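You operate a simulated robot arm through the tools that you are given. There is no shell and no other tool. Be economical: measure what you need, move in short steps, check, and stop when the job is done.

Carry out the task below with a simulated two-armed robot. There is one attempt and no reset: what you move stays moved.

Task
Take the cap off the white bottle that says "Q537" on the white top of trolley g and lay it down there.

Only the result counts: the job must be done as asked and must still hold three seconds after the hand-in. Knocking over, shifting, dropping, spilling or breaking anything else fails it. A push-on lid holds only when it is set on centred and level and pressed home; a screw cap is set on level and turned clockwise until tight.

Robot
Two 7-joint arms with two-finger parallel grippers on one trunk, on a base that drives. Base frame: it is fixed to the floor where the robot stands at the start and does not move with it; the origin is under the middle of the robot, x ahead of it, y to its left, z up. Units: cm, degrees, N and s.
The left shoulder is at the start at [6.1, 19.8, 82.9], the right one opposite. With the tool pointing down near the work surface each hand reaches from about 30 to 72 cm from the robot's upright axis, wherever it stands, measured 20 degrees to its own side. Payload 1.57 kg a hand.
The TCP of each hand is the grasp point between the finger pads, 3 cm short of the fingertips. In the tool frame z runs along the fingers and y along their closing line. Largest opening 11 cm; finger width 2.4, thickness 1.2; the body of the gripper, 4.8 by 11.2 cm, starts 7.8 cm behind the TCP.
Orientation is told as [roll, pitch, yaw] about the base's x, y, z axes, in that order, counted from this pose: with the fingers straight down and closing along the base's y, the tool's x points along the base's -x, its y along +y and its z along -z.

Tools
- The arms move only by the tool nudge_tool. It takes "left_moves", "right_moves" or both (then of equal length, played together; a hand with none holds still); each is one flat list of numbers, 7 for each row, row after row: the shift along the base's x, y, z in cm, then the turn, a rotation vector about the base's x, y, z in degrees, then the gripper command, from -1 (fully open) to 1 (shut), values between in proportion. In form: [dx, dy, dz, wx, wy, wz, gripper, dx, dy, dz, wx, wy, wz, gripper, ...]. A call has 1 to 12 rows; each row is the pose to reach, as a shift and turn from the pose commanded when the call began. Rows are played at 5 a second. More than 5 cm and 8.6 degrees between two rows, or a gripper value outside its range, and nothing of the call is played. A pose out of reach is approached as far as the arm can. The call stops where the force on the tool passes 40 N (or 10 N more than at its start, if that is more) or the arm is blocked; 0.2 s more then pass. Each finger travels about 7.2 cm/s and halts on what it meets, pressing with about 42 N; the grip force reading is that of the motor and also rises with nothing between the fingers. The clock runs only during rows and for 0.2 s after the last one: add rows that repeat a pose to give the fingers time. It gives the time, the measured TCP pose, the force on the tool (base axes), the opening and the grip force at its end, in the units of the frame above (readings bear some noise), with the torque about the TCP (base axes, N m) and any sound that the robot's microphone picked up.
- Cameras (640 x 400 px; columns grow to the right, rows downward): "scene" is now at [9.71, 2.26, 140.47]; the picture's right is [0.32, -0.95, 0.00], its down [-0.81, -0.27, -0.53] and it looks along [0.50, 0.17, -0.85] (base axes); focal length 249 px, centre (320, 200). "left" rides on the left gripper at [7, -1.6, -14.1] in its tool frame; the picture's right is [0.23, 0.97, 0.00], its down [-0.86, 0.20, -0.48] and it looks along [-0.47, 0.11, 0.88] (tool axes); focal length 222 px, centre (320, 200). "right" rides on the right gripper at [7, 1.6, -14.1] in its tool frame; the picture's right is [-0.23, 0.97, 0.00], its down [-0.85, -0.20, -0.48] and it looks along [-0.47, -0.11, 0.88] (tool axes); focal length 222 px, centre (320, 200). There is no depth. A picture from a camera that has moved, and an enlarged one, comes with that camera's place and axes in the base frame and with its lens.
- snapshot(camera): a new picture of that camera. No time passes.
- raise_lower(by): slides the trunk up (or, below 0, down) by that many cm; the arms and the scene camera ride with it, the base frame stays. It gives what a move gives, with no picture.
- roll_base(legs): drives the robot by 1 to 6 legs, each [ahead, left, turn to the left] in cm, cm and degrees, along the robot's own axes; the way and the turn of a leg run together, so that a leg with both is an arc; at most 150 cm and 180 degrees a leg. The arms and the cameras ride along, it lands a little off, and it stops where it bumps. It gives what a move gives.
- pan_tilt(pan, tilt): turns the head with the scene camera to pan (to the left, within 86 degrees either way) and tilt (down, from -29 to 69), counted from straight ahead of the robot. It gives what a move gives.
- zoom(camera, box): a new picture of the part [left, top, right, bottom] of that camera's present view, enlarged. No time passes.
- job_done(): hands the job in; it is judged then, once.

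Go step by step. Nothing tells you exact positions but the pictures and the camera data: compare them with the known pose of the tool, close in by small moves and look again before you grip or let go. The budget is 120 turns and 92 pictures, counting those below and the enlarged ones. Unless the task says otherwise, let go and move clear before handing in, and close with one line.

The tools are called after "Request:" as a command line: name --argument value ..., lists and objects as JSON in quotes. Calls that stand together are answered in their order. nudge_tool: Moves the arms, as the interface text tells. Its arguments: {"type":"object","properties":{"left_moves":{"type":"array","items":{"type":"number"}},"right_moves":{"type":"array","items":{"type":"number"}}},"required":[]} The other tools are called the same way: raise_lower (by) slides the trunk up or down; roll_base (legs) drives the base; pan_tilt (pan, tilt) turns the head that bears the scene camera; snapshot (camera) takes a picture; zoom (camera, box) takes an enlarged picture of a part of a camera's view; job_done () hands the job in.

At the start:

```text
time: 0.0
left_tcp_pos: [42.86, 36.68, 89.99]
left_ee_rot: [-0.1, -0.1, 0.0]
left_wrist_force: [0.5, -0.6, -0.1]
left_torque: [-0.01, 0.02, 0.0]
left_gripper_width: 11.03
left_grip_force: 0.1
right_tcp_pos: [37.25, -7.94, 87.79]
right_ee_rot: [0.1, 0.1, 0.0]
right_wrist_force: [0.4, 0.5, 0.5]
right_torque: [0.0, 0.02, -0.04]
right_gripper_width: 11.02
right_grip_force: 0.1
trunk travel left (down, up): [-42.5, 56.5]
robot x, y, heading: [0.05, 0.22, -0.0]
head pan, tilt: [18.7, 58.2]
```

scene: 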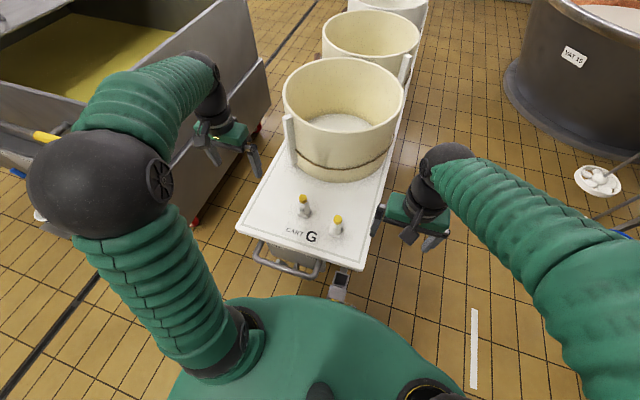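
right: 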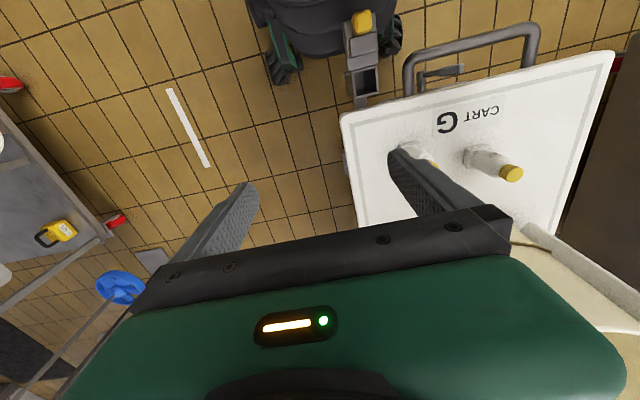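
left: 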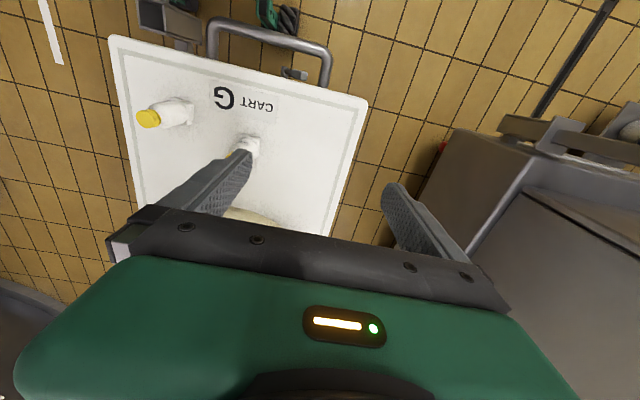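

Two white bottles with yellow caps stand on trolley G; I need to read which one is Q537. I zoom in on them.

Request:
zoom --camera "scene" --box '[270, 170, 370, 250]'

Request:
zoom --camera "left" --box '[110, 70, 290, 180]'

Request:
zoom --camera "right" --box '[370, 110, 550, 220]'

```text
5.00 times, centred on (320, 210) of scene
camera zoom: at [9.71, 2.26, 140.47], right [0.32, -0.95, 0.0], down [-0.81, -0.27, -0.53], along [0.5, 0.17, -0.85], focal length 1247 px, centre (320, 150)
```

zoom: 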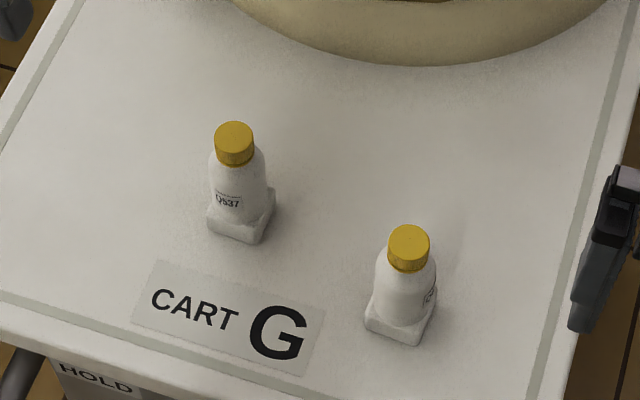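

```text
3.56 times, centred on (200, 125) of left
camera zoom: at [35.9, 35.15, 104.02], right [-0.23, 0.97, 0.0], down [0.86, 0.2, 0.48], along [0.47, 0.11, -0.88], focal length 790 px, centre (747, 467)
```

zoom: 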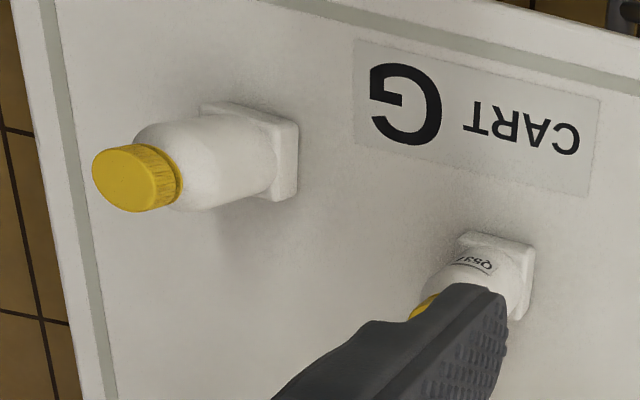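

```text
3.56 times, centred on (460, 165) of right
camera zoom: at [30.26, -6.11, 101.97], right [0.23, 0.97, 0.0], down [0.86, -0.2, 0.48], along [0.47, -0.11, -0.88], focal length 790 px, centre (-178, 324)
```

zoom: 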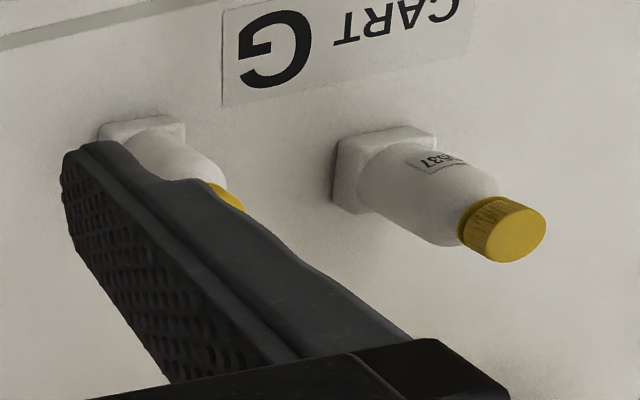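

The Q537 bottle is the farther, left one. Its cap is about at [51.8, 22.9, 67], the white top at z≈54, and the other bottle at [48, 9]. I'll move the left hand above it and pre-turn it clockwise.

Request:
nudge_tool --left_moves '[1.5, -2.3, -1.5, 0, 0, -8, -1, 3, -4.6, -3, 0, 0, -16, -1, 4.5, -6.9, -5, 0, 0, -24, -1, 6, -9.2, -6.5, 0, 0, -32, -1, 7.5, -11.5, -8, 0, 0, -40, -1, 8.98, -13.83, -10, 0, 0, -48, -1, 8.98, -13.83, -10, 0, 0, -56, -1, 8.98, -13.83, -10, 0, 0, -64, -1, 8.98, -13.83, -10, 0, 0, -72, -1, 8.98, -13.83, -10, 0, 0, -80, -1, 8.98, -13.83, -10, 0, 0, -80, -1]'

Request:
snapshot --camera "left"

Request:
snapshot --camera "scene"

Request:
snapshot --camera "right"

```text
time: 2.4
left_tcp_pos: [51.84, 23.0, 80.08]
left_ee_rot: [-0.2, 0.0, -80.0]
left_wrist_force: [0.2, 0.1, -0.1]
left_torque: [0.0, -0.01, -0.01]
left_gripper_width: 11.02
left_grip_force: 0.1
right_tcp_pos: [37.27, -7.96, 87.8]
right_ee_rot: [0.0, -0.1, 0.0]
right_wrist_force: [-0.7, -1.2, 0.5]
right_torque: [0.04, 0.0, 0.02]
right_gripper_width: 10.99
right_grip_force: 0.1
trunk travel left (down, up): [-42.5, 56.5]
robot x, y, heading: [-0.16, -0.11, 0.2]
head pan, tilt: [18.7, 58.2]
```

```text
85 pictures are left
camera left: at [48.96, 29.51, 94.06], right [0.92, 0.39, 0.0], down [0.34, -0.81, 0.48], along [0.19, -0.44, -0.88], focal length 222 px, centre (320, 200)
```

left: 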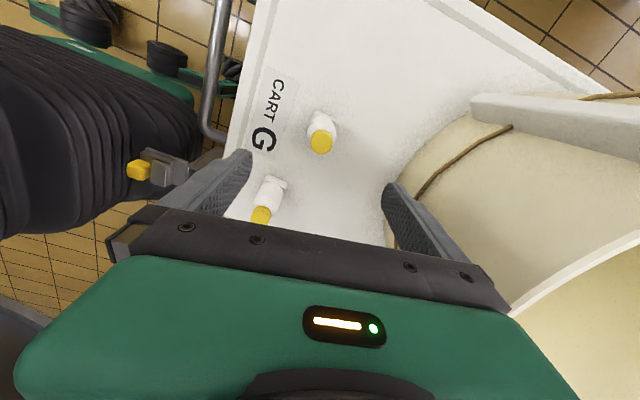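

```text
84 pictures are left
camera scene: at [9.76, 2.21, 140.47], right [0.32, -0.95, 0.0], down [-0.81, -0.27, -0.53], along [0.5, 0.17, -0.85], focal length 249 px, centre (320, 200)
```

scene: 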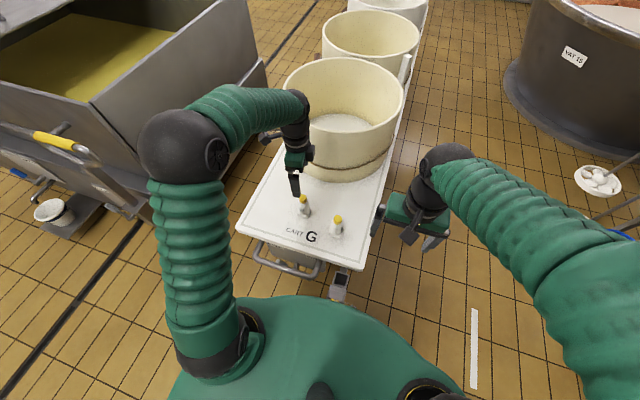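

```text
83 pictures are left
camera right: at [30.21, -6.15, 101.99], right [0.23, 0.97, 0.0], down [0.86, -0.2, 0.48], along [0.47, -0.11, -0.88], focal length 222 px, centre (320, 200)
```

right: 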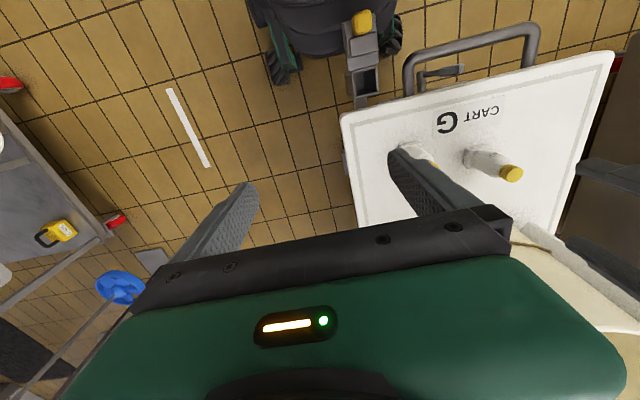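

Request:
zoom --camera "left" --box '[280, 100, 360, 150]'

Request:
zoom --camera "right" --box '[450, 140, 530, 190]'

Request:
zoom --camera "scene" --box '[280, 170, 344, 210]'

```text
8.00 times, centred on (320, 125) of left
camera zoom: at [48.96, 29.51, 94.06], right [0.92, 0.39, 0.0], down [0.34, -0.81, 0.48], along [0.19, -0.44, -0.88], focal length 1777 px, centre (320, 800)
```

zoom: 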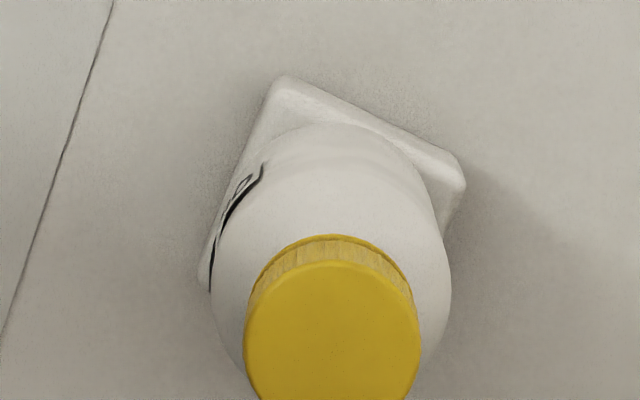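

```text
8.00 times, centred on (490, 165) of right
camera zoom: at [30.21, -6.15, 101.99], right [0.23, 0.97, 0.0], down [0.86, -0.2, 0.48], along [0.47, -0.11, -0.88], focal length 1777 px, centre (-1040, 480)
```

zoom: 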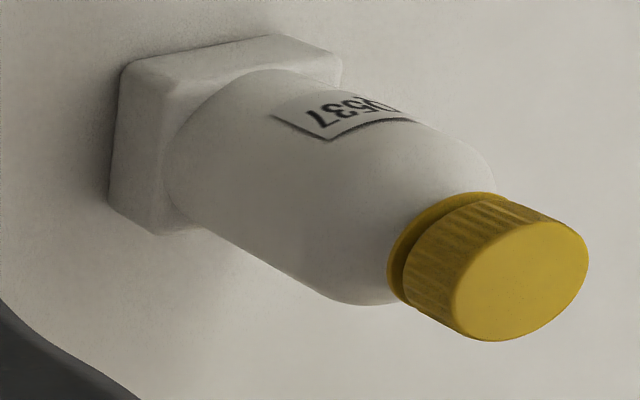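

```text
10.00 times, centred on (312, 190) of scene
camera zoom: at [9.76, 2.21, 140.47], right [0.32, -0.95, 0.0], down [-0.81, -0.27, -0.53], along [0.5, 0.17, -0.85], focal length 2494 px, centre (400, 300)
```

zoom: 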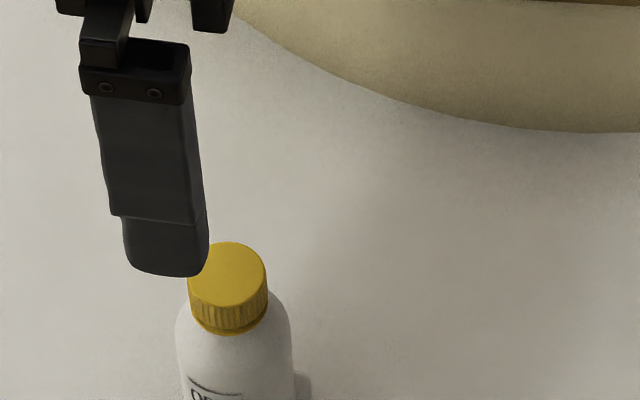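

The cap centre triangulates to about [52.0, 22.95], top z≈66.5, ribbed, so it is likely a screw cap. I lower the open hand over it and check from the scene camera.

Request:
nudge_tool --left_moves '[0.05, 0, -3, 0, 0, 0, -0.6, 0.1, -0.05, -6, 0, 0, 0, -0.4, 0.15, -0.05, -9, 0, 0, 0, -0.2, 0.15, -0.05, -11.5, 0, 0, 0, -0.2]'

Request:
zoom --camera "scene" --box '[272, 165, 352, 215]'

Request:
zoom --camera "left" --box '[220, 90, 420, 215]'

Request:
zoom --camera "right" --box '[440, 125, 560, 200]'

```text
time: 3.4
left_tcp_pos: [52.1, 22.69, 68.3]
left_ee_rot: [0.0, -0.2, -80.0]
left_wrist_force: [-0.5, -0.8, -0.3]
left_torque: [-0.01, 0.04, 0.03]
left_gripper_width: 6.58
left_grip_force: 0.1
right_tcp_pos: [37.21, -7.84, 87.77]
right_ee_rot: [0.0, 0.0, -0.1]
right_wrist_force: [0.0, 0.0, 0.1]
right_torque: [0.02, -0.01, -0.02]
right_gripper_width: 11.01
right_grip_force: 0.0
trunk travel left (down, up): [-42.5, 56.5]
robot x, y, heading: [-0.21, -0.25, -0.1]
head pan, tilt: [18.7, 58.2]
```

```text
8.00 times, centred on (312, 190) of scene
camera zoom: at [9.84, 2.24, 140.47], right [0.32, -0.95, 0.0], down [-0.81, -0.27, -0.53], along [0.5, 0.17, -0.85], focal length 1995 px, centre (384, 280)
```

zoom: 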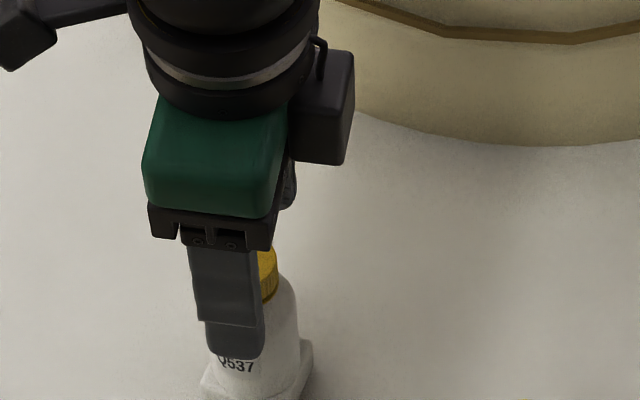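

```text
3.20 times, centred on (320, 152) of left
camera zoom: at [49.24, 29.37, 82.38], right [0.92, 0.39, 0.0], down [0.34, -0.81, 0.48], along [0.19, -0.44, -0.88], focal length 711 px, centre (320, 352)
```

zoom: 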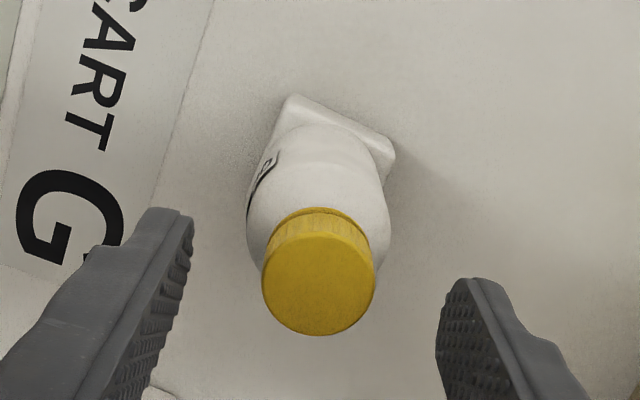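

```text
5.33 times, centred on (500, 162) of right
camera zoom: at [30.24, -6.12, 101.98], right [0.23, 0.97, 0.0], down [0.86, -0.2, 0.48], along [0.47, -0.11, -0.88], focal length 1185 px, centre (-640, 400)
```

zoom: 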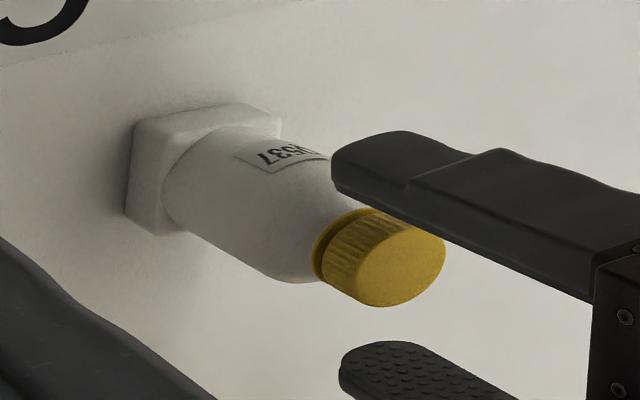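

The fingers straddle the cap with their tips about at its lower edge. I nudge slightly and close.

Request:
nudge_tool --left_moves '[0, 0.15, -0.3, 0, 0, 0, -0.2, 0, 0.15, -0.3, 0, 0, 0, 0.2, 0, 0.15, -0.3, 0, 0, 0, 0.6, 0, 0.15, -0.3, 0, 0, 0, 1, 0, 0.15, -0.3, 0, 0, 0, 1]'

Request:
zoom --camera "left" --box '[220, 90, 420, 215]'

Request:
zoom --camera "right" --box '[440, 125, 560, 200]'

```text
time: 4.6
left_tcp_pos: [52.06, 22.89, 68.06]
left_ee_rot: [0.0, 0.0, -80.1]
left_wrist_force: [-0.7, -0.2, -0.7]
left_torque: [-0.04, 0.0, -0.02]
left_gripper_width: 2.82
left_grip_force: 38.3
right_tcp_pos: [37.32, -7.75, 87.87]
right_ee_rot: [-0.1, 0.0, 0.0]
right_wrist_force: [-0.6, 0.0, -1.0]
right_torque: [-0.02, 0.01, -0.02]
right_gripper_width: 11.01
right_grip_force: 0.0
trunk travel left (down, up): [-42.5, 56.5]
robot x, y, heading: [-0.33, 0.37, 0.1]
head pan, tilt: [18.7, 58.2]
```

```text
3.20 times, centred on (320, 152) of left
camera zoom: at [49.13, 29.54, 82.14], right [0.92, 0.39, 0.0], down [0.34, -0.81, 0.48], along [0.19, -0.44, -0.88], focal length 711 px, centre (320, 352)
```

zoom: 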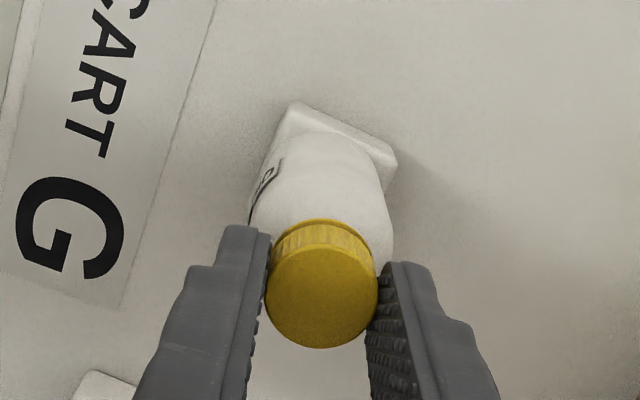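

```text
5.33 times, centred on (500, 162) of right
camera zoom: at [30.2, -6.15, 101.99], right [0.23, 0.97, 0.0], down [0.86, -0.2, 0.48], along [0.47, -0.11, -0.88], focal length 1185 px, centre (-640, 400)
```

zoom: 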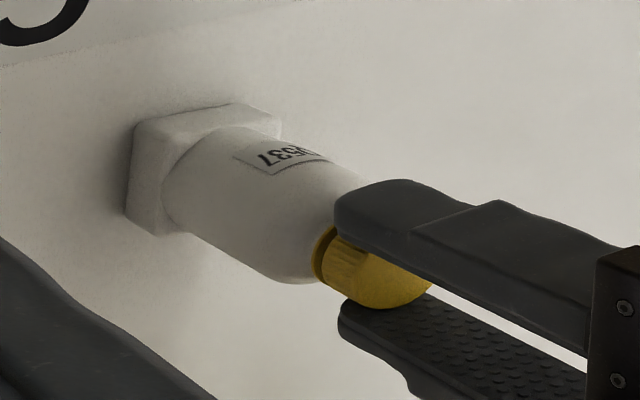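

The cap is held at 2.8 cm. I turn it a little counterclockwise and watch the torque and the label.

Request:
nudge_tool --left_moves '[0, 0, 0, 0, 0, 6, 1, 0, 0, 0, 0, 0, 12, 1, 0, 0, 0, 0, 0, 18, 1, 0, 0, 0, 0, 0, 24, 1]'

Request:
zoom --camera "right" --box '[440, 125, 560, 200]'

```text
time: 5.6
left_tcp_pos: [51.84, 22.97, 68.03]
left_ee_rot: [-0.1, 0.0, -55.9]
left_wrist_force: [-0.8, -0.2, -1.4]
left_torque: [-0.01, -0.03, 0.0]
left_gripper_width: 2.77
left_grip_force: 38.8
right_tcp_pos: [37.18, -7.66, 87.72]
right_ee_rot: [0.0, 0.0, 0.0]
right_wrist_force: [-0.6, 0.5, -0.4]
right_torque: [0.03, 0.0, -0.03]
right_gripper_width: 11.0
right_grip_force: 0.0
trunk travel left (down, up): [-42.5, 56.5]
robot x, y, heading: [0.07, -0.47, -0.1]
head pan, tilt: [18.7, 58.2]
```

```text
5.33 times, centred on (500, 162) of right
camera zoom: at [30.21, -6.14, 101.99], right [0.23, 0.97, 0.0], down [0.86, -0.2, 0.48], along [0.47, -0.11, -0.88], focal length 1185 px, centre (-640, 400)
```

zoom: 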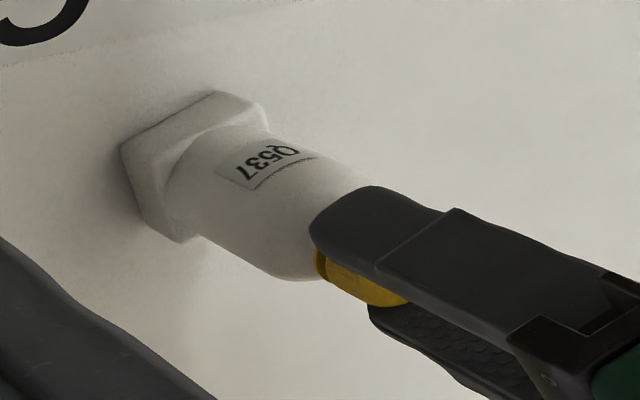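

The whole bottle turned with the cap, so the body must be held by the right hand. I release the cap, raise the left hand clear and bring the right hand, tilted forward, to a high standoff.

Request:
nudge_tool --left_moves '[0, 0, 0, 0, 0, 0, 0.3, 0, 0, 0, 0, 0, 0, -0.1, 0, 0, 0, 0, 0, 0, -0.2, 0, 0, 3, 0, 0, 0, -0.2, 0, 0, 7, 0, 0, -7, -0.2, 0, 0, 11, 0, 0, -14, -0.2, 0, 0, 15, 0, 0, -21, -0.2]'

Request:
zoom --camera "right" --box '[400, 110, 560, 210]'

Request:
nudge_tool --right_moves '[0.72, 3.4, -1, 1.36, -6.15, 2.93, -0.25, 1.45, 6.75, -2, 2.73, -12.3, 5.85, -0.25, 2.2, 10.1, -3, 4.1, -18.45, 8.78, -0.25, 2.9, 13.5, -4, 5.45, -24.6, 11.7, -0.25, 3.6, 16.9, -5, 6.8, -30.75, 14.6, -0.25, 4.35, 20.25, -6, 8.2, -36.9, 17.55, -0.25, 5.1, 23.6, -7, 9.55, -43.05, 20.5, -0.25, 5.8, 27, -7.8, 10.9, -49.2, 23.4, -0.25, 5.8, 27, -7.8, 10.9, -49.2, 23.4, -0.25]'

Request:
snapshot --camera "scene"

Request:
snapshot --camera "right"

Request:
snapshot --camera "left"

```text
time: 7.2
left_tcp_pos: [52.04, 22.91, 83.08]
left_ee_rot: [0.0, -0.1, -77.1]
left_wrist_force: [0.2, -0.1, -0.3]
left_torque: [-0.01, 0.04, 0.07]
left_gripper_width: 6.6
left_grip_force: 0.1
right_tcp_pos: [37.26, -7.93, 87.83]
right_ee_rot: [-0.1, 0.0, 0.2]
right_wrist_force: [-0.4, 0.8, 0.6]
right_torque: [-0.01, 0.01, -0.01]
right_gripper_width: 10.98
right_grip_force: 0.0
trunk travel left (down, up): [-42.5, 56.5]
robot x, y, heading: [0.1, 0.18, -0.1]
head pan, tilt: [18.7, 58.2]
```

```text
4.00 times, centred on (480, 160) of right
camera zoom: at [30.14, -6.17, 102.0], right [0.23, 0.97, 0.0], down [0.86, -0.2, 0.48], along [0.47, -0.11, -0.88], focal length 888 px, centre (-320, 360)
```

zoom: 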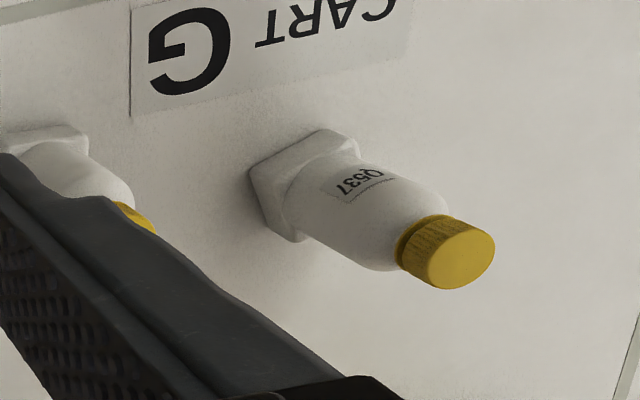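

```text
time: 8.4
left_tcp_pos: [51.93, 23.04, 82.92]
left_ee_rot: [-0.1, 0.0, -77.0]
left_wrist_force: [-0.4, 0.2, 1.0]
left_torque: [0.04, -0.03, 0.01]
left_gripper_width: 6.6
left_grip_force: 0.1
right_tcp_pos: [47.36, 0.09, 88.32]
right_ee_rot: [5.9, -36.9, -1.4]
right_wrist_force: [1.0, 0.1, 0.2]
right_torque: [-0.04, -0.01, 0.03]
right_gripper_width: 6.88
right_grip_force: 0.0
trunk travel left (down, up): [-42.5, 56.5]
robot x, y, heading: [-0.05, 0.04, -0.1]
head pan, tilt: [18.7, 58.2]
stopped in row 6 (right hand): the arm was blocked; the commanded pose is now the measured one
```

```text
72 pictures are left
camera scene: at [9.77, 2.2, 140.33], right [0.32, -0.95, 0.0], down [-0.81, -0.27, -0.53], along [0.5, 0.17, -0.85], focal length 249 px, centre (320, 200)
```

scene: 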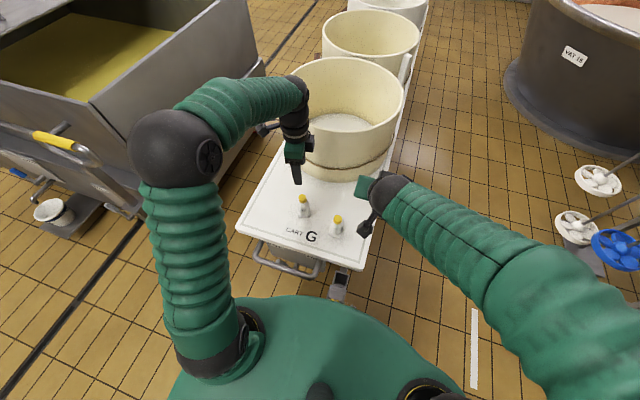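

```text
71 pictures are left
camera right: at [33.19, 0.64, 95.43], right [0.14, 0.97, 0.22], down [0.4, -0.26, 0.88], along [0.9, -0.04, -0.43], focal length 222 px, centre (320, 200)
```

right: 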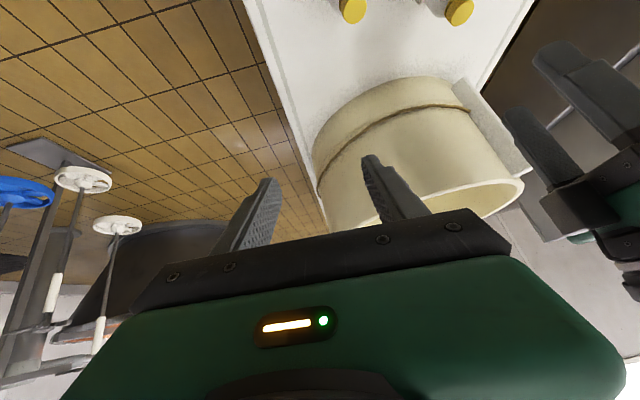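

```text
70 pictures are left
camera left: at [48.82, 29.44, 96.96], right [0.9, 0.44, 0.0], down [0.39, -0.79, 0.48], along [0.21, -0.43, -0.88], focal length 222 px, centre (320, 200)
```

left: 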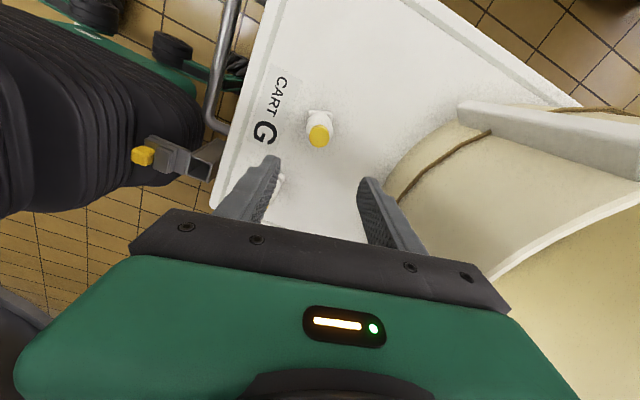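

The right arm can't take that pose from here. Better plan: turn the robot toward the bottle, hold the body with the left hand from the free left side, and unscrew with the right hand from above. First I restore the right hand and turn the base.

Request:
nudge_tool --right_moves '[-1.5, -1.2, 0, -1.2, 7.4, 0.3, -0.25, -3, -2.4, 0, -2.4, 14.8, 0.6, -0.25, -4.5, -3.6, 0, -3.5, 22, 0.8, -0.25, -6, -4.8, 0, -4.7, 29.5, 1.1, -0.25, -7.4, -6, 0, -5.9, 36.9, 1.4, -0.25, -7.4, -6, 0, -5.9, 36.9, 1.4, -0.25]'

Request:
roll_base --legs '[[0, 0, 20]]'

Request:
snapshot --camera "scene"

```text
time: 9.8
left_tcp_pos: [51.98, 22.99, 83.12]
left_ee_rot: [-0.1, -0.1, -77.0]
left_wrist_force: [0.0, 0.0, 0.7]
left_torque: [0.01, 0.02, -0.02]
left_gripper_width: 6.6
left_grip_force: 0.0
right_tcp_pos: [39.53, -5.43, 88.25]
right_ee_rot: [0.4, 0.3, 2.8]
right_wrist_force: [-0.8, -0.9, 0.6]
right_torque: [0.02, -0.01, -0.04]
right_gripper_width: 6.9
right_grip_force: 0.1
trunk travel left (down, up): [-42.5, 56.5]
robot x, y, heading: [-0.14, 0.03, -0.1]
head pan, tilt: [18.7, 58.2]
```

```text
time: 11.3
left_tcp_pos: [41.22, 39.18, 83.03]
left_ee_rot: [0.0, 0.0, -57.2]
left_wrist_force: [0.1, -0.5, 0.0]
left_torque: [0.0, -0.04, 0.01]
left_gripper_width: 6.57
left_grip_force: 0.1
right_tcp_pos: [39.14, 8.34, 88.25]
right_ee_rot: [0.4, 0.3, 22.6]
right_wrist_force: [0.3, 0.0, -0.7]
right_torque: [-0.01, -0.01, 0.0]
right_gripper_width: 6.89
right_grip_force: 0.0
trunk travel left (down, up): [-42.5, 56.5]
robot x, y, heading: [-0.3, 0.03, 20.0]
head pan, tilt: [18.7, 58.2]
```

```text
69 pictures are left
camera scene: at [8.42, 5.37, 140.47], right [0.62, -0.78, 0.0], down [-0.67, -0.53, -0.53], along [0.41, 0.33, -0.85], focal length 249 px, centre (320, 200)
```

scene: 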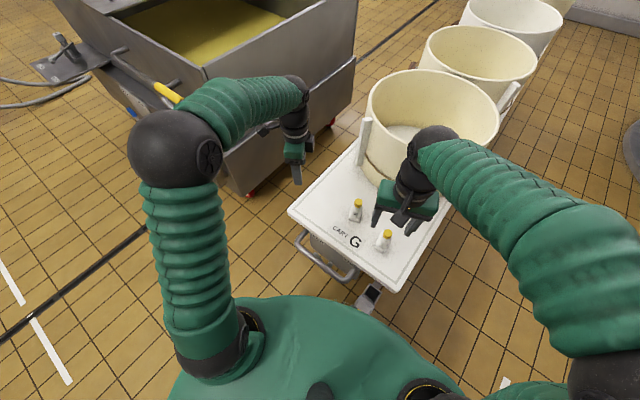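

Base turned 20°. Now I set the left hand's yaw to −45° and tilt it 45° so the fingers point forward-right and down, well above the trolley.

Request:
nudge_tool --left_moves '[0, 0, 0, 0, 0, 6, -0.2, 0, 0, 0, 0, 0, 12.2, -0.2]'

Request:
nudge_tool --left_moves '[0, -0.8, 0, -5.3, -5.3, 0, -0.2, 0, -1.6, 0, -10.6, -10.6, 0, -0.2, 0, -2.4, 0, -15.9, -15.9, 0, -0.2, 0, -3.2, 0, -21.2, -21.2, 0, -0.2, 0, -4, 0, -26.5, -26.5, 0, -0.2, 0, -5, 0, -31.8, -31.8, 0, -0.2, 0, -5, 0, -31.8, -31.8, 0, -0.2]'

Request:
snapshot --camera "scene"

Request:
snapshot --camera "left"

```text
time: 11.9
left_tcp_pos: [40.95, 39.18, 83.04]
left_ee_rot: [0.1, -0.1, -44.9]
left_wrist_force: [-0.2, 0.5, 0.1]
left_torque: [-0.04, 0.01, -0.01]
left_gripper_width: 6.58
left_grip_force: 0.1
right_tcp_pos: [38.92, 8.24, 88.28]
right_ee_rot: [0.3, 0.3, 22.6]
right_wrist_force: [0.0, -0.8, -0.1]
right_torque: [0.0, 0.02, -0.01]
right_gripper_width: 6.88
right_grip_force: 0.2
trunk travel left (down, up): [-42.5, 56.5]
robot x, y, heading: [0.16, 0.33, 19.6]
head pan, tilt: [18.7, 58.2]
```

```text
time: 13.5
left_tcp_pos: [41.13, 34.21, 82.91]
left_ee_rot: [0.0, -45.2, -44.9]
left_wrist_force: [-0.4, 0.9, 0.5]
left_torque: [0.0, 0.01, -0.02]
left_gripper_width: 6.61
left_grip_force: 0.1
right_tcp_pos: [38.91, 8.29, 88.23]
right_ee_rot: [0.3, 0.2, 22.7]
right_wrist_force: [-0.5, -0.1, -0.7]
right_torque: [-0.01, -0.03, 0.02]
right_gripper_width: 6.88
right_grip_force: 0.0
trunk travel left (down, up): [-42.5, 56.5]
robot x, y, heading: [0.09, -0.32, 20.0]
head pan, tilt: [18.7, 58.2]
```

```text
68 pictures are left
camera scene: at [8.36, 5.45, 140.47], right [0.62, -0.78, 0.0], down [-0.67, -0.53, -0.53], along [0.41, 0.33, -0.85], focal length 249 px, centre (320, 200)
```

scene: 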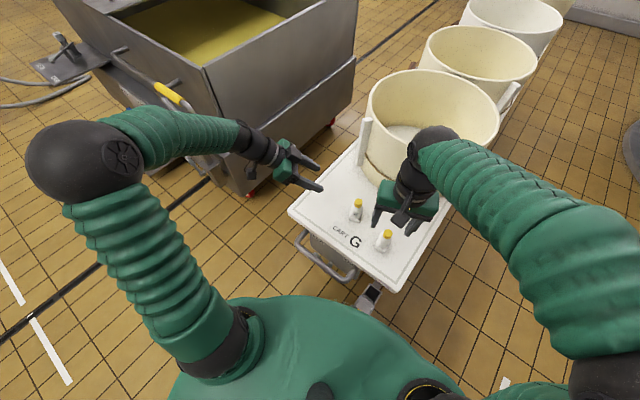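

```text
67 pictures are left
camera left: at [29.39, 43.63, 87.98], right [0.57, 0.8, -0.16], down [0.33, -0.04, 0.94], along [0.75, -0.59, -0.29], focal length 222 px, centre (320, 200)
```

left: 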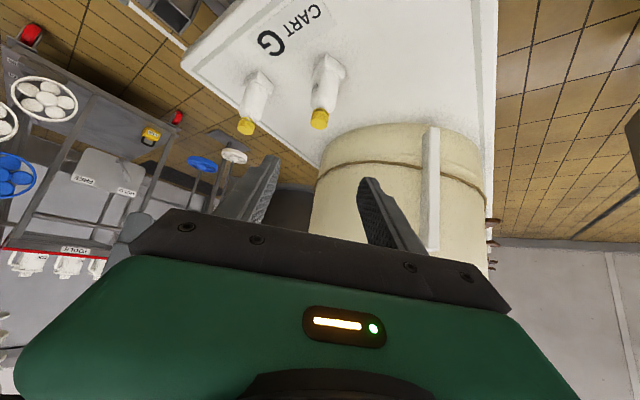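

That worked. I re-measure the bottle from both cameras.

Request:
zoom --camera "scene" --box '[316, 185, 396, 235]'

Request:
zoom --camera "left" --box '[260, 40, 404, 130]'

Request:
zoom --camera "right" --box '[340, 50, 640, 237]'

```text
8.00 times, centred on (356, 210) of scene
camera zoom: at [8.36, 5.45, 140.47], right [0.62, -0.78, 0.0], down [-0.67, -0.53, -0.53], along [0.41, 0.33, -0.85], focal length 1995 px, centre (32, 120)
```

zoom: 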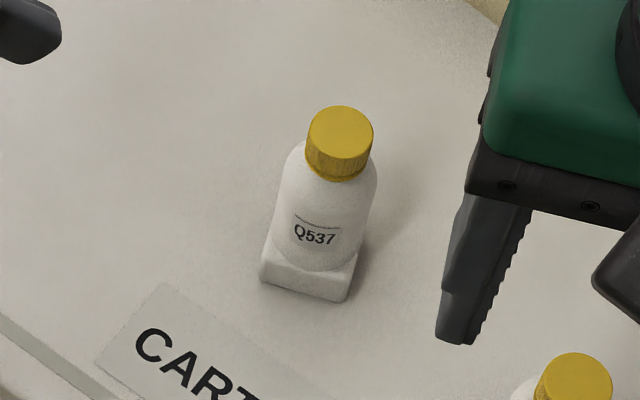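

```text
4.44 times, centred on (332, 85) of left
camera zoom: at [29.39, 43.63, 87.98], right [0.57, 0.8, -0.16], down [0.33, -0.04, 0.94], along [0.75, -0.59, -0.29], focal length 987 px, centre (267, 711)
```

zoom: 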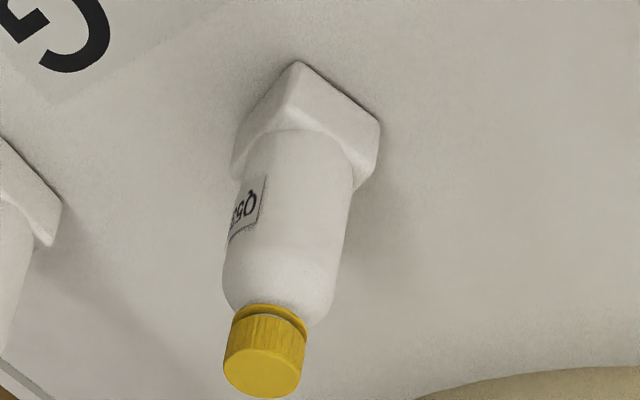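

```text
2.13 times, centred on (490, 144) of right
camera zoom: at [31.97, 7.17, 102.44], right [-0.16, 0.99, 0.0], down [0.87, 0.14, 0.47], along [0.47, 0.08, -0.88], focal length 474 px, centre (-43, 320)
```

zoom: 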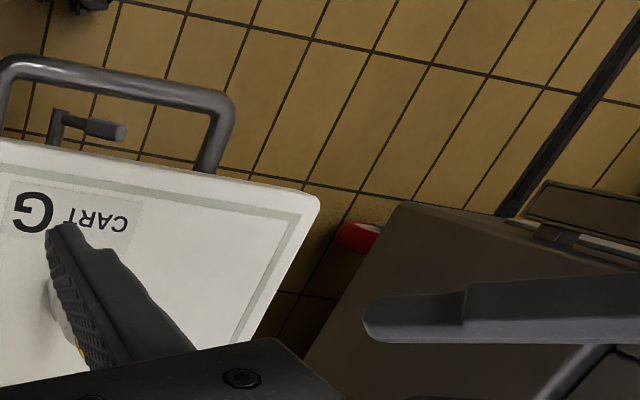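

Bottle axis is at (51.67, 23.26), cap top z≈66.6, body from z≈57 to 62.5. I bring the left hand to 8 cm short of the body along its pointing direction.

Request:
nudge_tool --left_moves '[1.3, -1.4, -3.4, 0, 0, 0, -0.2, 2.6, -2.8, -6.8, 0, 0, 0, -0.2, 3.9, -4.2, -10.2, 0, 0, 0, -0.2, 5.2, -5.6, -13.6, 0, 0, 0, -0.2, 6.54, -6.95, -16.95, 0, 0, 0, -0.2, 6.54, -6.95, -16.95, 0, 0, 0, -0.2]'

Request:
snapshot --camera "left"

Request:
zoom --camera "scene" --box '[260, 150, 420, 250]'

```text
time: 14.9
left_tcp_pos: [47.64, 27.11, 66.12]
left_ee_rot: [0.1, -45.1, -45.0]
left_wrist_force: [0.4, 0.6, 0.0]
left_torque: [-0.02, -0.01, 0.01]
left_gripper_width: 6.6
left_grip_force: 0.1
right_tcp_pos: [38.9, 8.32, 88.29]
right_ee_rot: [0.3, 0.1, 22.6]
right_wrist_force: [-1.1, -0.1, -0.5]
right_torque: [-0.01, 0.0, 0.0]
right_gripper_width: 6.87
right_grip_force: 0.0
trunk travel left (down, up): [-42.5, 56.5]
robot x, y, heading: [0.39, 0.27, 19.8]
head pan, tilt: [18.7, 58.2]
```

```text
63 pictures are left
camera left: at [35.8, 36.6, 71.13], right [0.57, 0.8, -0.16], down [0.33, -0.05, 0.94], along [0.75, -0.59, -0.29], focal length 222 px, centre (320, 200)
```

left: 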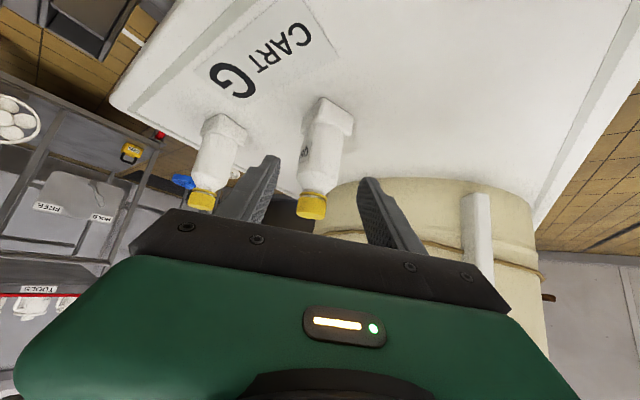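

```text
4.00 times, centred on (340, 200) of scene
camera zoom: at [8.34, 5.42, 140.48], right [0.62, -0.78, 0.0], down [-0.66, -0.53, -0.53], along [0.41, 0.33, -0.85], focal length 997 px, centre (240, 200)
```

zoom: 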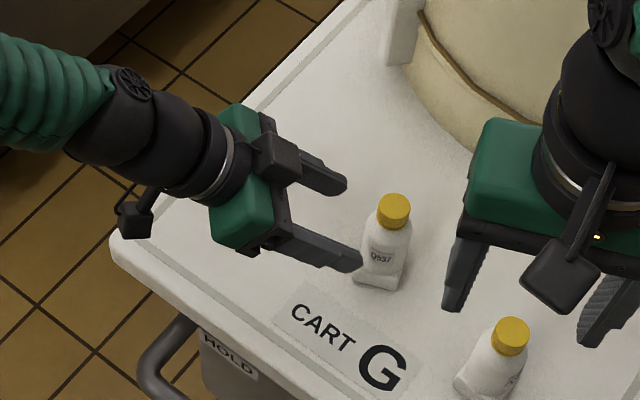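

Alignment is good: the bottle body sits on the tool axis. I advance the 8 cm with the fingers open.

Request:
nudge_tool --left_moves '[1, -1, -1.41, 0, 0, 0, -0.2, 2, -2, -2.83, 0, 0, 0, -0.2, 3, -3, -4.24, 0, 0, 0, -0.2, 4, -3.9, -5.66, 0, 0, 0, -0.2, 4, -3.9, -5.66, 0, 0, 0, -0.2]'

Request:
zoom --camera "left" --box '[220, 110, 420, 235]'

Request:
zoom --camera "scene" --box '[310, 175, 406, 235]'

```text
time: 16.1
left_tcp_pos: [51.63, 23.46, 60.28]
left_ee_rot: [0.0, -45.1, -44.9]
left_wrist_force: [0.1, -0.6, 0.2]
left_torque: [-0.03, 0.0, 0.02]
left_gripper_width: 6.58
left_grip_force: 0.0
right_tcp_pos: [38.94, 8.36, 88.19]
right_ee_rot: [0.3, 0.2, 22.6]
right_wrist_force: [0.6, 0.6, -0.6]
right_torque: [0.0, -0.02, 0.03]
right_gripper_width: 6.87
right_grip_force: 0.1
trunk travel left (down, up): [-42.5, 56.5]
robot x, y, heading: [0.06, -0.05, 20.0]
head pan, tilt: [18.7, 58.2]
```

```text
3.20 times, centred on (320, 172) of left
camera zoom: at [39.79, 32.82, 65.44], right [0.57, 0.8, -0.16], down [0.33, -0.05, 0.94], along [0.75, -0.59, -0.29], focal length 711 px, centre (320, 288)
```

zoom: 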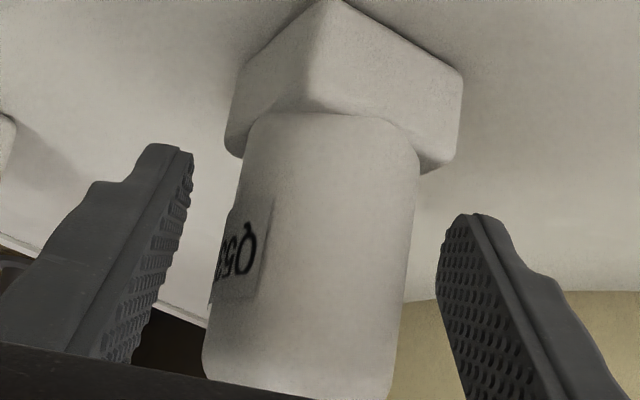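

```text
6.67 times, centred on (358, 205) of scene
camera zoom: at [8.4, 5.43, 140.47], right [0.62, -0.78, 0.0], down [-0.67, -0.53, -0.53], along [0.41, 0.33, -0.85], focal length 1662 px, centre (67, 167)
```

zoom: 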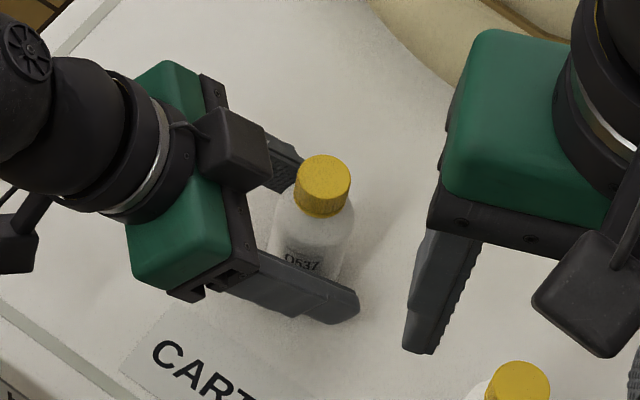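

The fingers straddle the body, roughly centred and clear of the foot. I close.

Request:
nudge_tool --left_moves '[0, 0, 0, 0, 0, 0, 0.1, 0, 0, 0, 0, 0, 0, 0.3, 0, 0, 0, 0, 0, 0, 0.5, 0, 0, 0, 0, 0, 0, 1, 0, 0, 0, 0, 0, 0, 1, 0, 0, 0, 0, 0, 0, 1]'

Request:
zoom --camera "left" --box '[220, 110, 420, 235]'

Request:
zoom --camera "scene" --box '[310, 175, 406, 235]'

Request:
snapshot --camera "right"

```text
time: 17.5
left_tcp_pos: [51.56, 23.39, 60.4]
left_ee_rot: [0.2, -45.2, -45.0]
left_wrist_force: [2.0, 2.3, 11.6]
left_torque: [-0.17, -0.15, 0.0]
left_gripper_width: 4.05
left_grip_force: 41.9
right_tcp_pos: [38.98, 8.36, 88.27]
right_ee_rot: [0.3, 0.2, 22.6]
right_wrist_force: [0.2, -0.1, -0.5]
right_torque: [-0.01, 0.03, -0.04]
right_gripper_width: 6.89
right_grip_force: 0.1
trunk travel left (down, up): [-42.5, 56.5]
robot x, y, heading: [-0.12, -0.33, 20.2]
head pan, tilt: [18.7, 58.2]
```

```text
3.20 times, centred on (320, 172) of left
camera zoom: at [39.77, 32.82, 65.53], right [0.57, 0.8, -0.16], down [0.33, -0.05, 0.94], along [0.75, -0.59, -0.29], focal length 711 px, centre (320, 288)
```

zoom: 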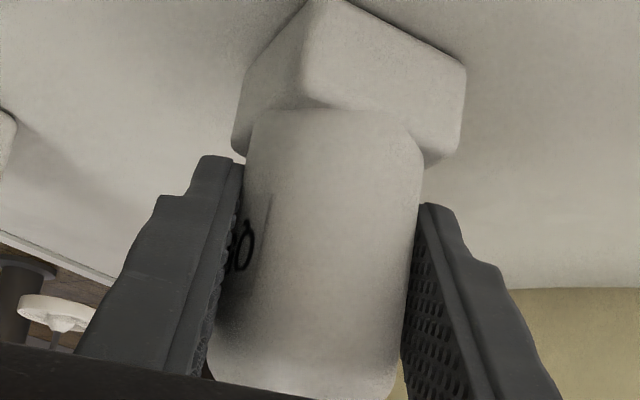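

```text
6.67 times, centred on (358, 205) of scene
camera zoom: at [8.23, 5.4, 140.5], right [0.62, -0.78, 0.0], down [-0.66, -0.53, -0.53], along [0.41, 0.33, -0.85], focal length 1662 px, centre (67, 167)
```

zoom: 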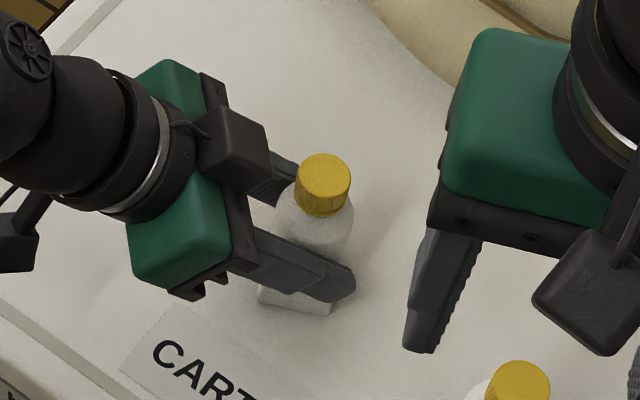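

```text
57 pictures are left
camera right: at [31.88, 7.16, 102.49], right [-0.16, 0.99, 0.0], down [0.87, 0.14, 0.47], along [0.47, 0.08, -0.88], focal length 222 px, centre (320, 200)
```

right: 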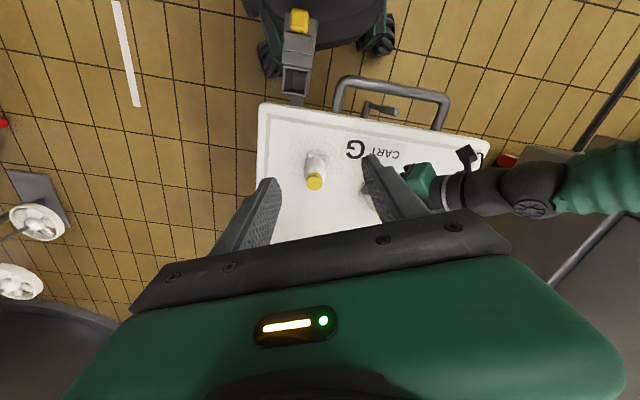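

The body is held at 4.05 cm, and the bottle stayed in place. I bring the right hand above the cap, pre-turned clockwise.

Request:
nudge_tool --right_moves '[1.06, 1.24, -0.5, 0, 0, -8.5, 0, 2.11, 2.48, -1, 0, 0, -17, 0, 3.17, 3.72, -1.6, 0, 0, -25.5, 0, 4.23, 4.96, -2.1, 0, 0, -34, 0, 5.28, 6.2, -2.6, 0, 0, -42.5, 0, 6.34, 7.45, -3.1, 0, 0, -51, 0, 7.4, 8.69, -3.7, 0, 0, -59.5, 0, 8.45, 9.93, -4.2, 0, 0, -68, 0, 9.5, 11.17, -4.7, 0, 0, -76.5, 0, 10.57, 12.4, -5.2, 0, 0, -85, 0, 11.6, 13.65, -5.7, 0, 0, -93.5, 0, 12.68, 14.89, -6.27, 0, 0, -102, 0]'

Request:
snapshot --camera "right"

Request:
snapshot --camera "scene"

```text
time: 20.1
left_tcp_pos: [51.47, 23.43, 60.5]
left_ee_rot: [-0.1, -45.1, -44.9]
left_wrist_force: [3.6, -0.2, 7.4]
left_torque: [-0.18, -0.24, 0.03]
left_gripper_width: 4.05
left_grip_force: 41.7
right_tcp_pos: [51.96, 22.97, 82.56]
right_ee_rot: [0.5, 0.3, -79.9]
right_wrist_force: [0.1, 0.0, -0.1]
right_torque: [-0.02, -0.01, -0.03]
right_gripper_width: 5.52
right_grip_force: 0.0
trunk travel left (down, up): [-42.5, 56.5]
robot x, y, heading: [0.21, -0.05, 19.9]
head pan, tilt: [18.7, 58.2]
```

```text
56 pictures are left
camera right: at [52.14, 30.1, 96.62], right [1.0, -0.05, 0.01], down [-0.05, -0.88, 0.47], along [-0.02, -0.47, -0.88], focal length 222 px, centre (320, 200)
```

right: 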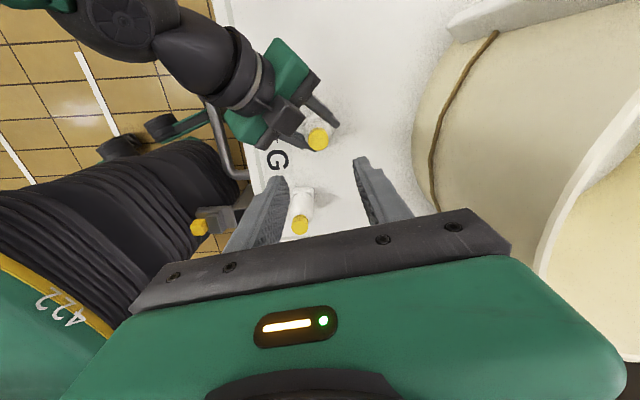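

```text
55 pictures are left
camera scene: at [8.4, 5.53, 140.62], right [0.62, -0.78, 0.0], down [-0.67, -0.53, -0.53], along [0.41, 0.33, -0.85], focal length 249 px, centre (320, 200)
```

scene: 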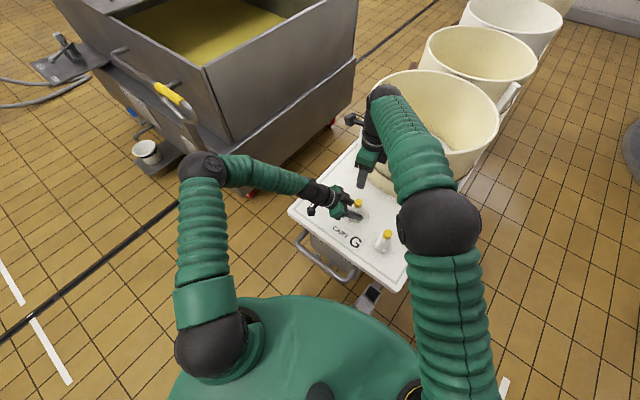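

Request:
zoom --camera "right" --box '[240, 80, 400, 180]'

Request:
zoom --camera "scene" --box '[310, 175, 406, 235]'

```text
4.00 times, centred on (320, 130) of right
camera zoom: at [52.14, 30.1, 96.62], right [1.0, -0.05, 0.01], down [-0.05, -0.88, 0.47], along [-0.02, -0.47, -0.88], focal length 888 px, centre (320, 480)
```

zoom: 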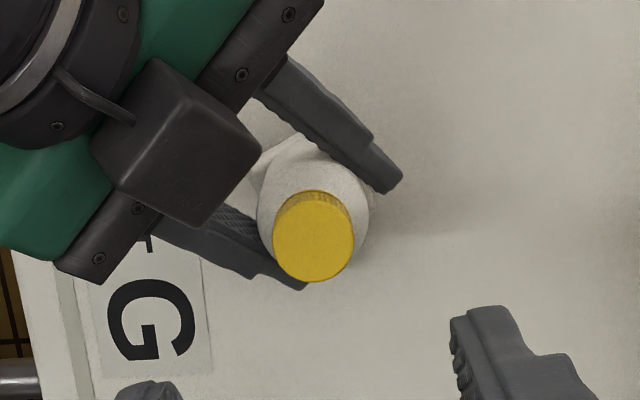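

```text
6.67 times, centred on (358, 205) of scene
camera zoom: at [8.4, 5.53, 140.62], right [0.62, -0.78, 0.0], down [-0.67, -0.53, -0.53], along [0.41, 0.33, -0.85], focal length 1662 px, centre (67, 167)
```

zoom: 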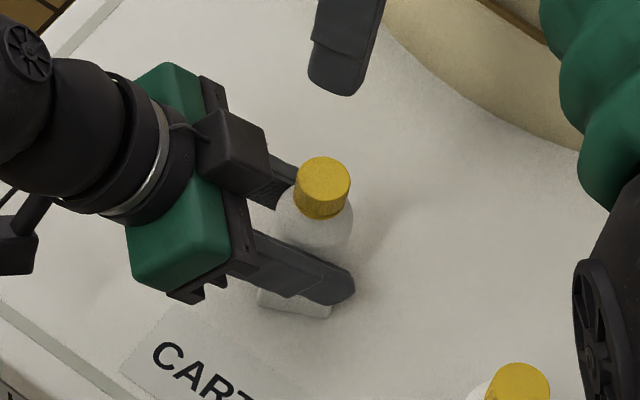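

Cap centre confirmed at (51.7, 23.27). I narrow the right opening to about 3.8 cm (to clear the left hand) and lower it to just above the cap.

Request:
nudge_tool --right_moves '[-0.1, 0.1, -3, 0, 0, 0, 0.31, -0.24, 0.28, -6.5, 0, 0, 0, 0.31, -0.24, 0.28, -10, 0, 0, 0, 0.31, -0.24, 0.28, -12, 0, 0, 0, 0.31, -0.24, 0.28, -12, 0, 0, 0, 0.31]'

Request:
zoom --camera "right" --box '[220, 90, 420, 215]'

Request:
zoom --camera "scene" --box '[310, 175, 406, 235]'

```text
time: 21.3
left_tcp_pos: [51.46, 23.34, 60.63]
left_ee_rot: [0.0, -45.1, -44.9]
left_wrist_force: [-2.1, 0.7, 6.6]
left_torque: [-0.11, 0.24, -0.07]
left_gripper_width: 4.02
left_grip_force: 42.2
right_tcp_pos: [52.28, 23.04, 70.68]
right_ee_rot: [0.7, 0.6, -80.6]
right_wrist_force: [1.1, -0.6, 0.2]
right_torque: [-0.02, -0.01, -0.01]
right_gripper_width: 3.79
right_grip_force: 0.1
trunk travel left (down, up): [-42.5, 56.5]
robot x, y, heading: [-0.02, 0.67, 19.8]
head pan, tilt: [18.7, 58.2]
```

```text
3.20 times, centred on (320, 152) of right
camera zoom: at [52.4, 30.03, 84.99], right [1.0, -0.06, 0.01], down [-0.06, -0.88, 0.47], along [-0.02, -0.47, -0.88], focal length 711 px, centre (320, 352)
```

zoom: 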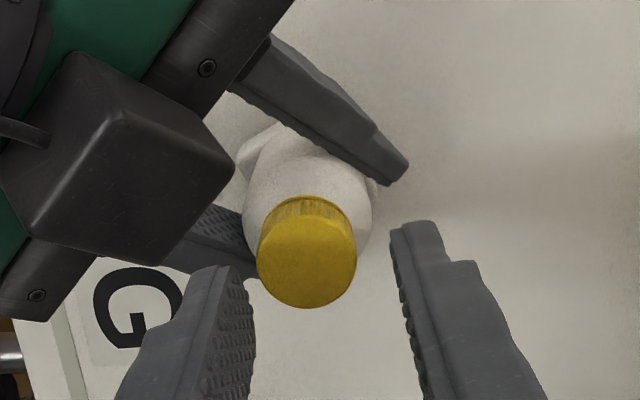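

```text
6.67 times, centred on (358, 205) of scene
camera zoom: at [8.34, 5.52, 140.5], right [0.62, -0.78, 0.0], down [-0.66, -0.53, -0.53], along [0.41, 0.33, -0.85], focal length 1662 px, centre (67, 167)
```

zoom: 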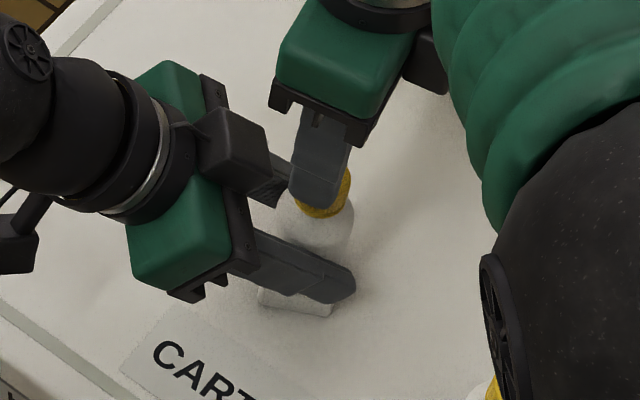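

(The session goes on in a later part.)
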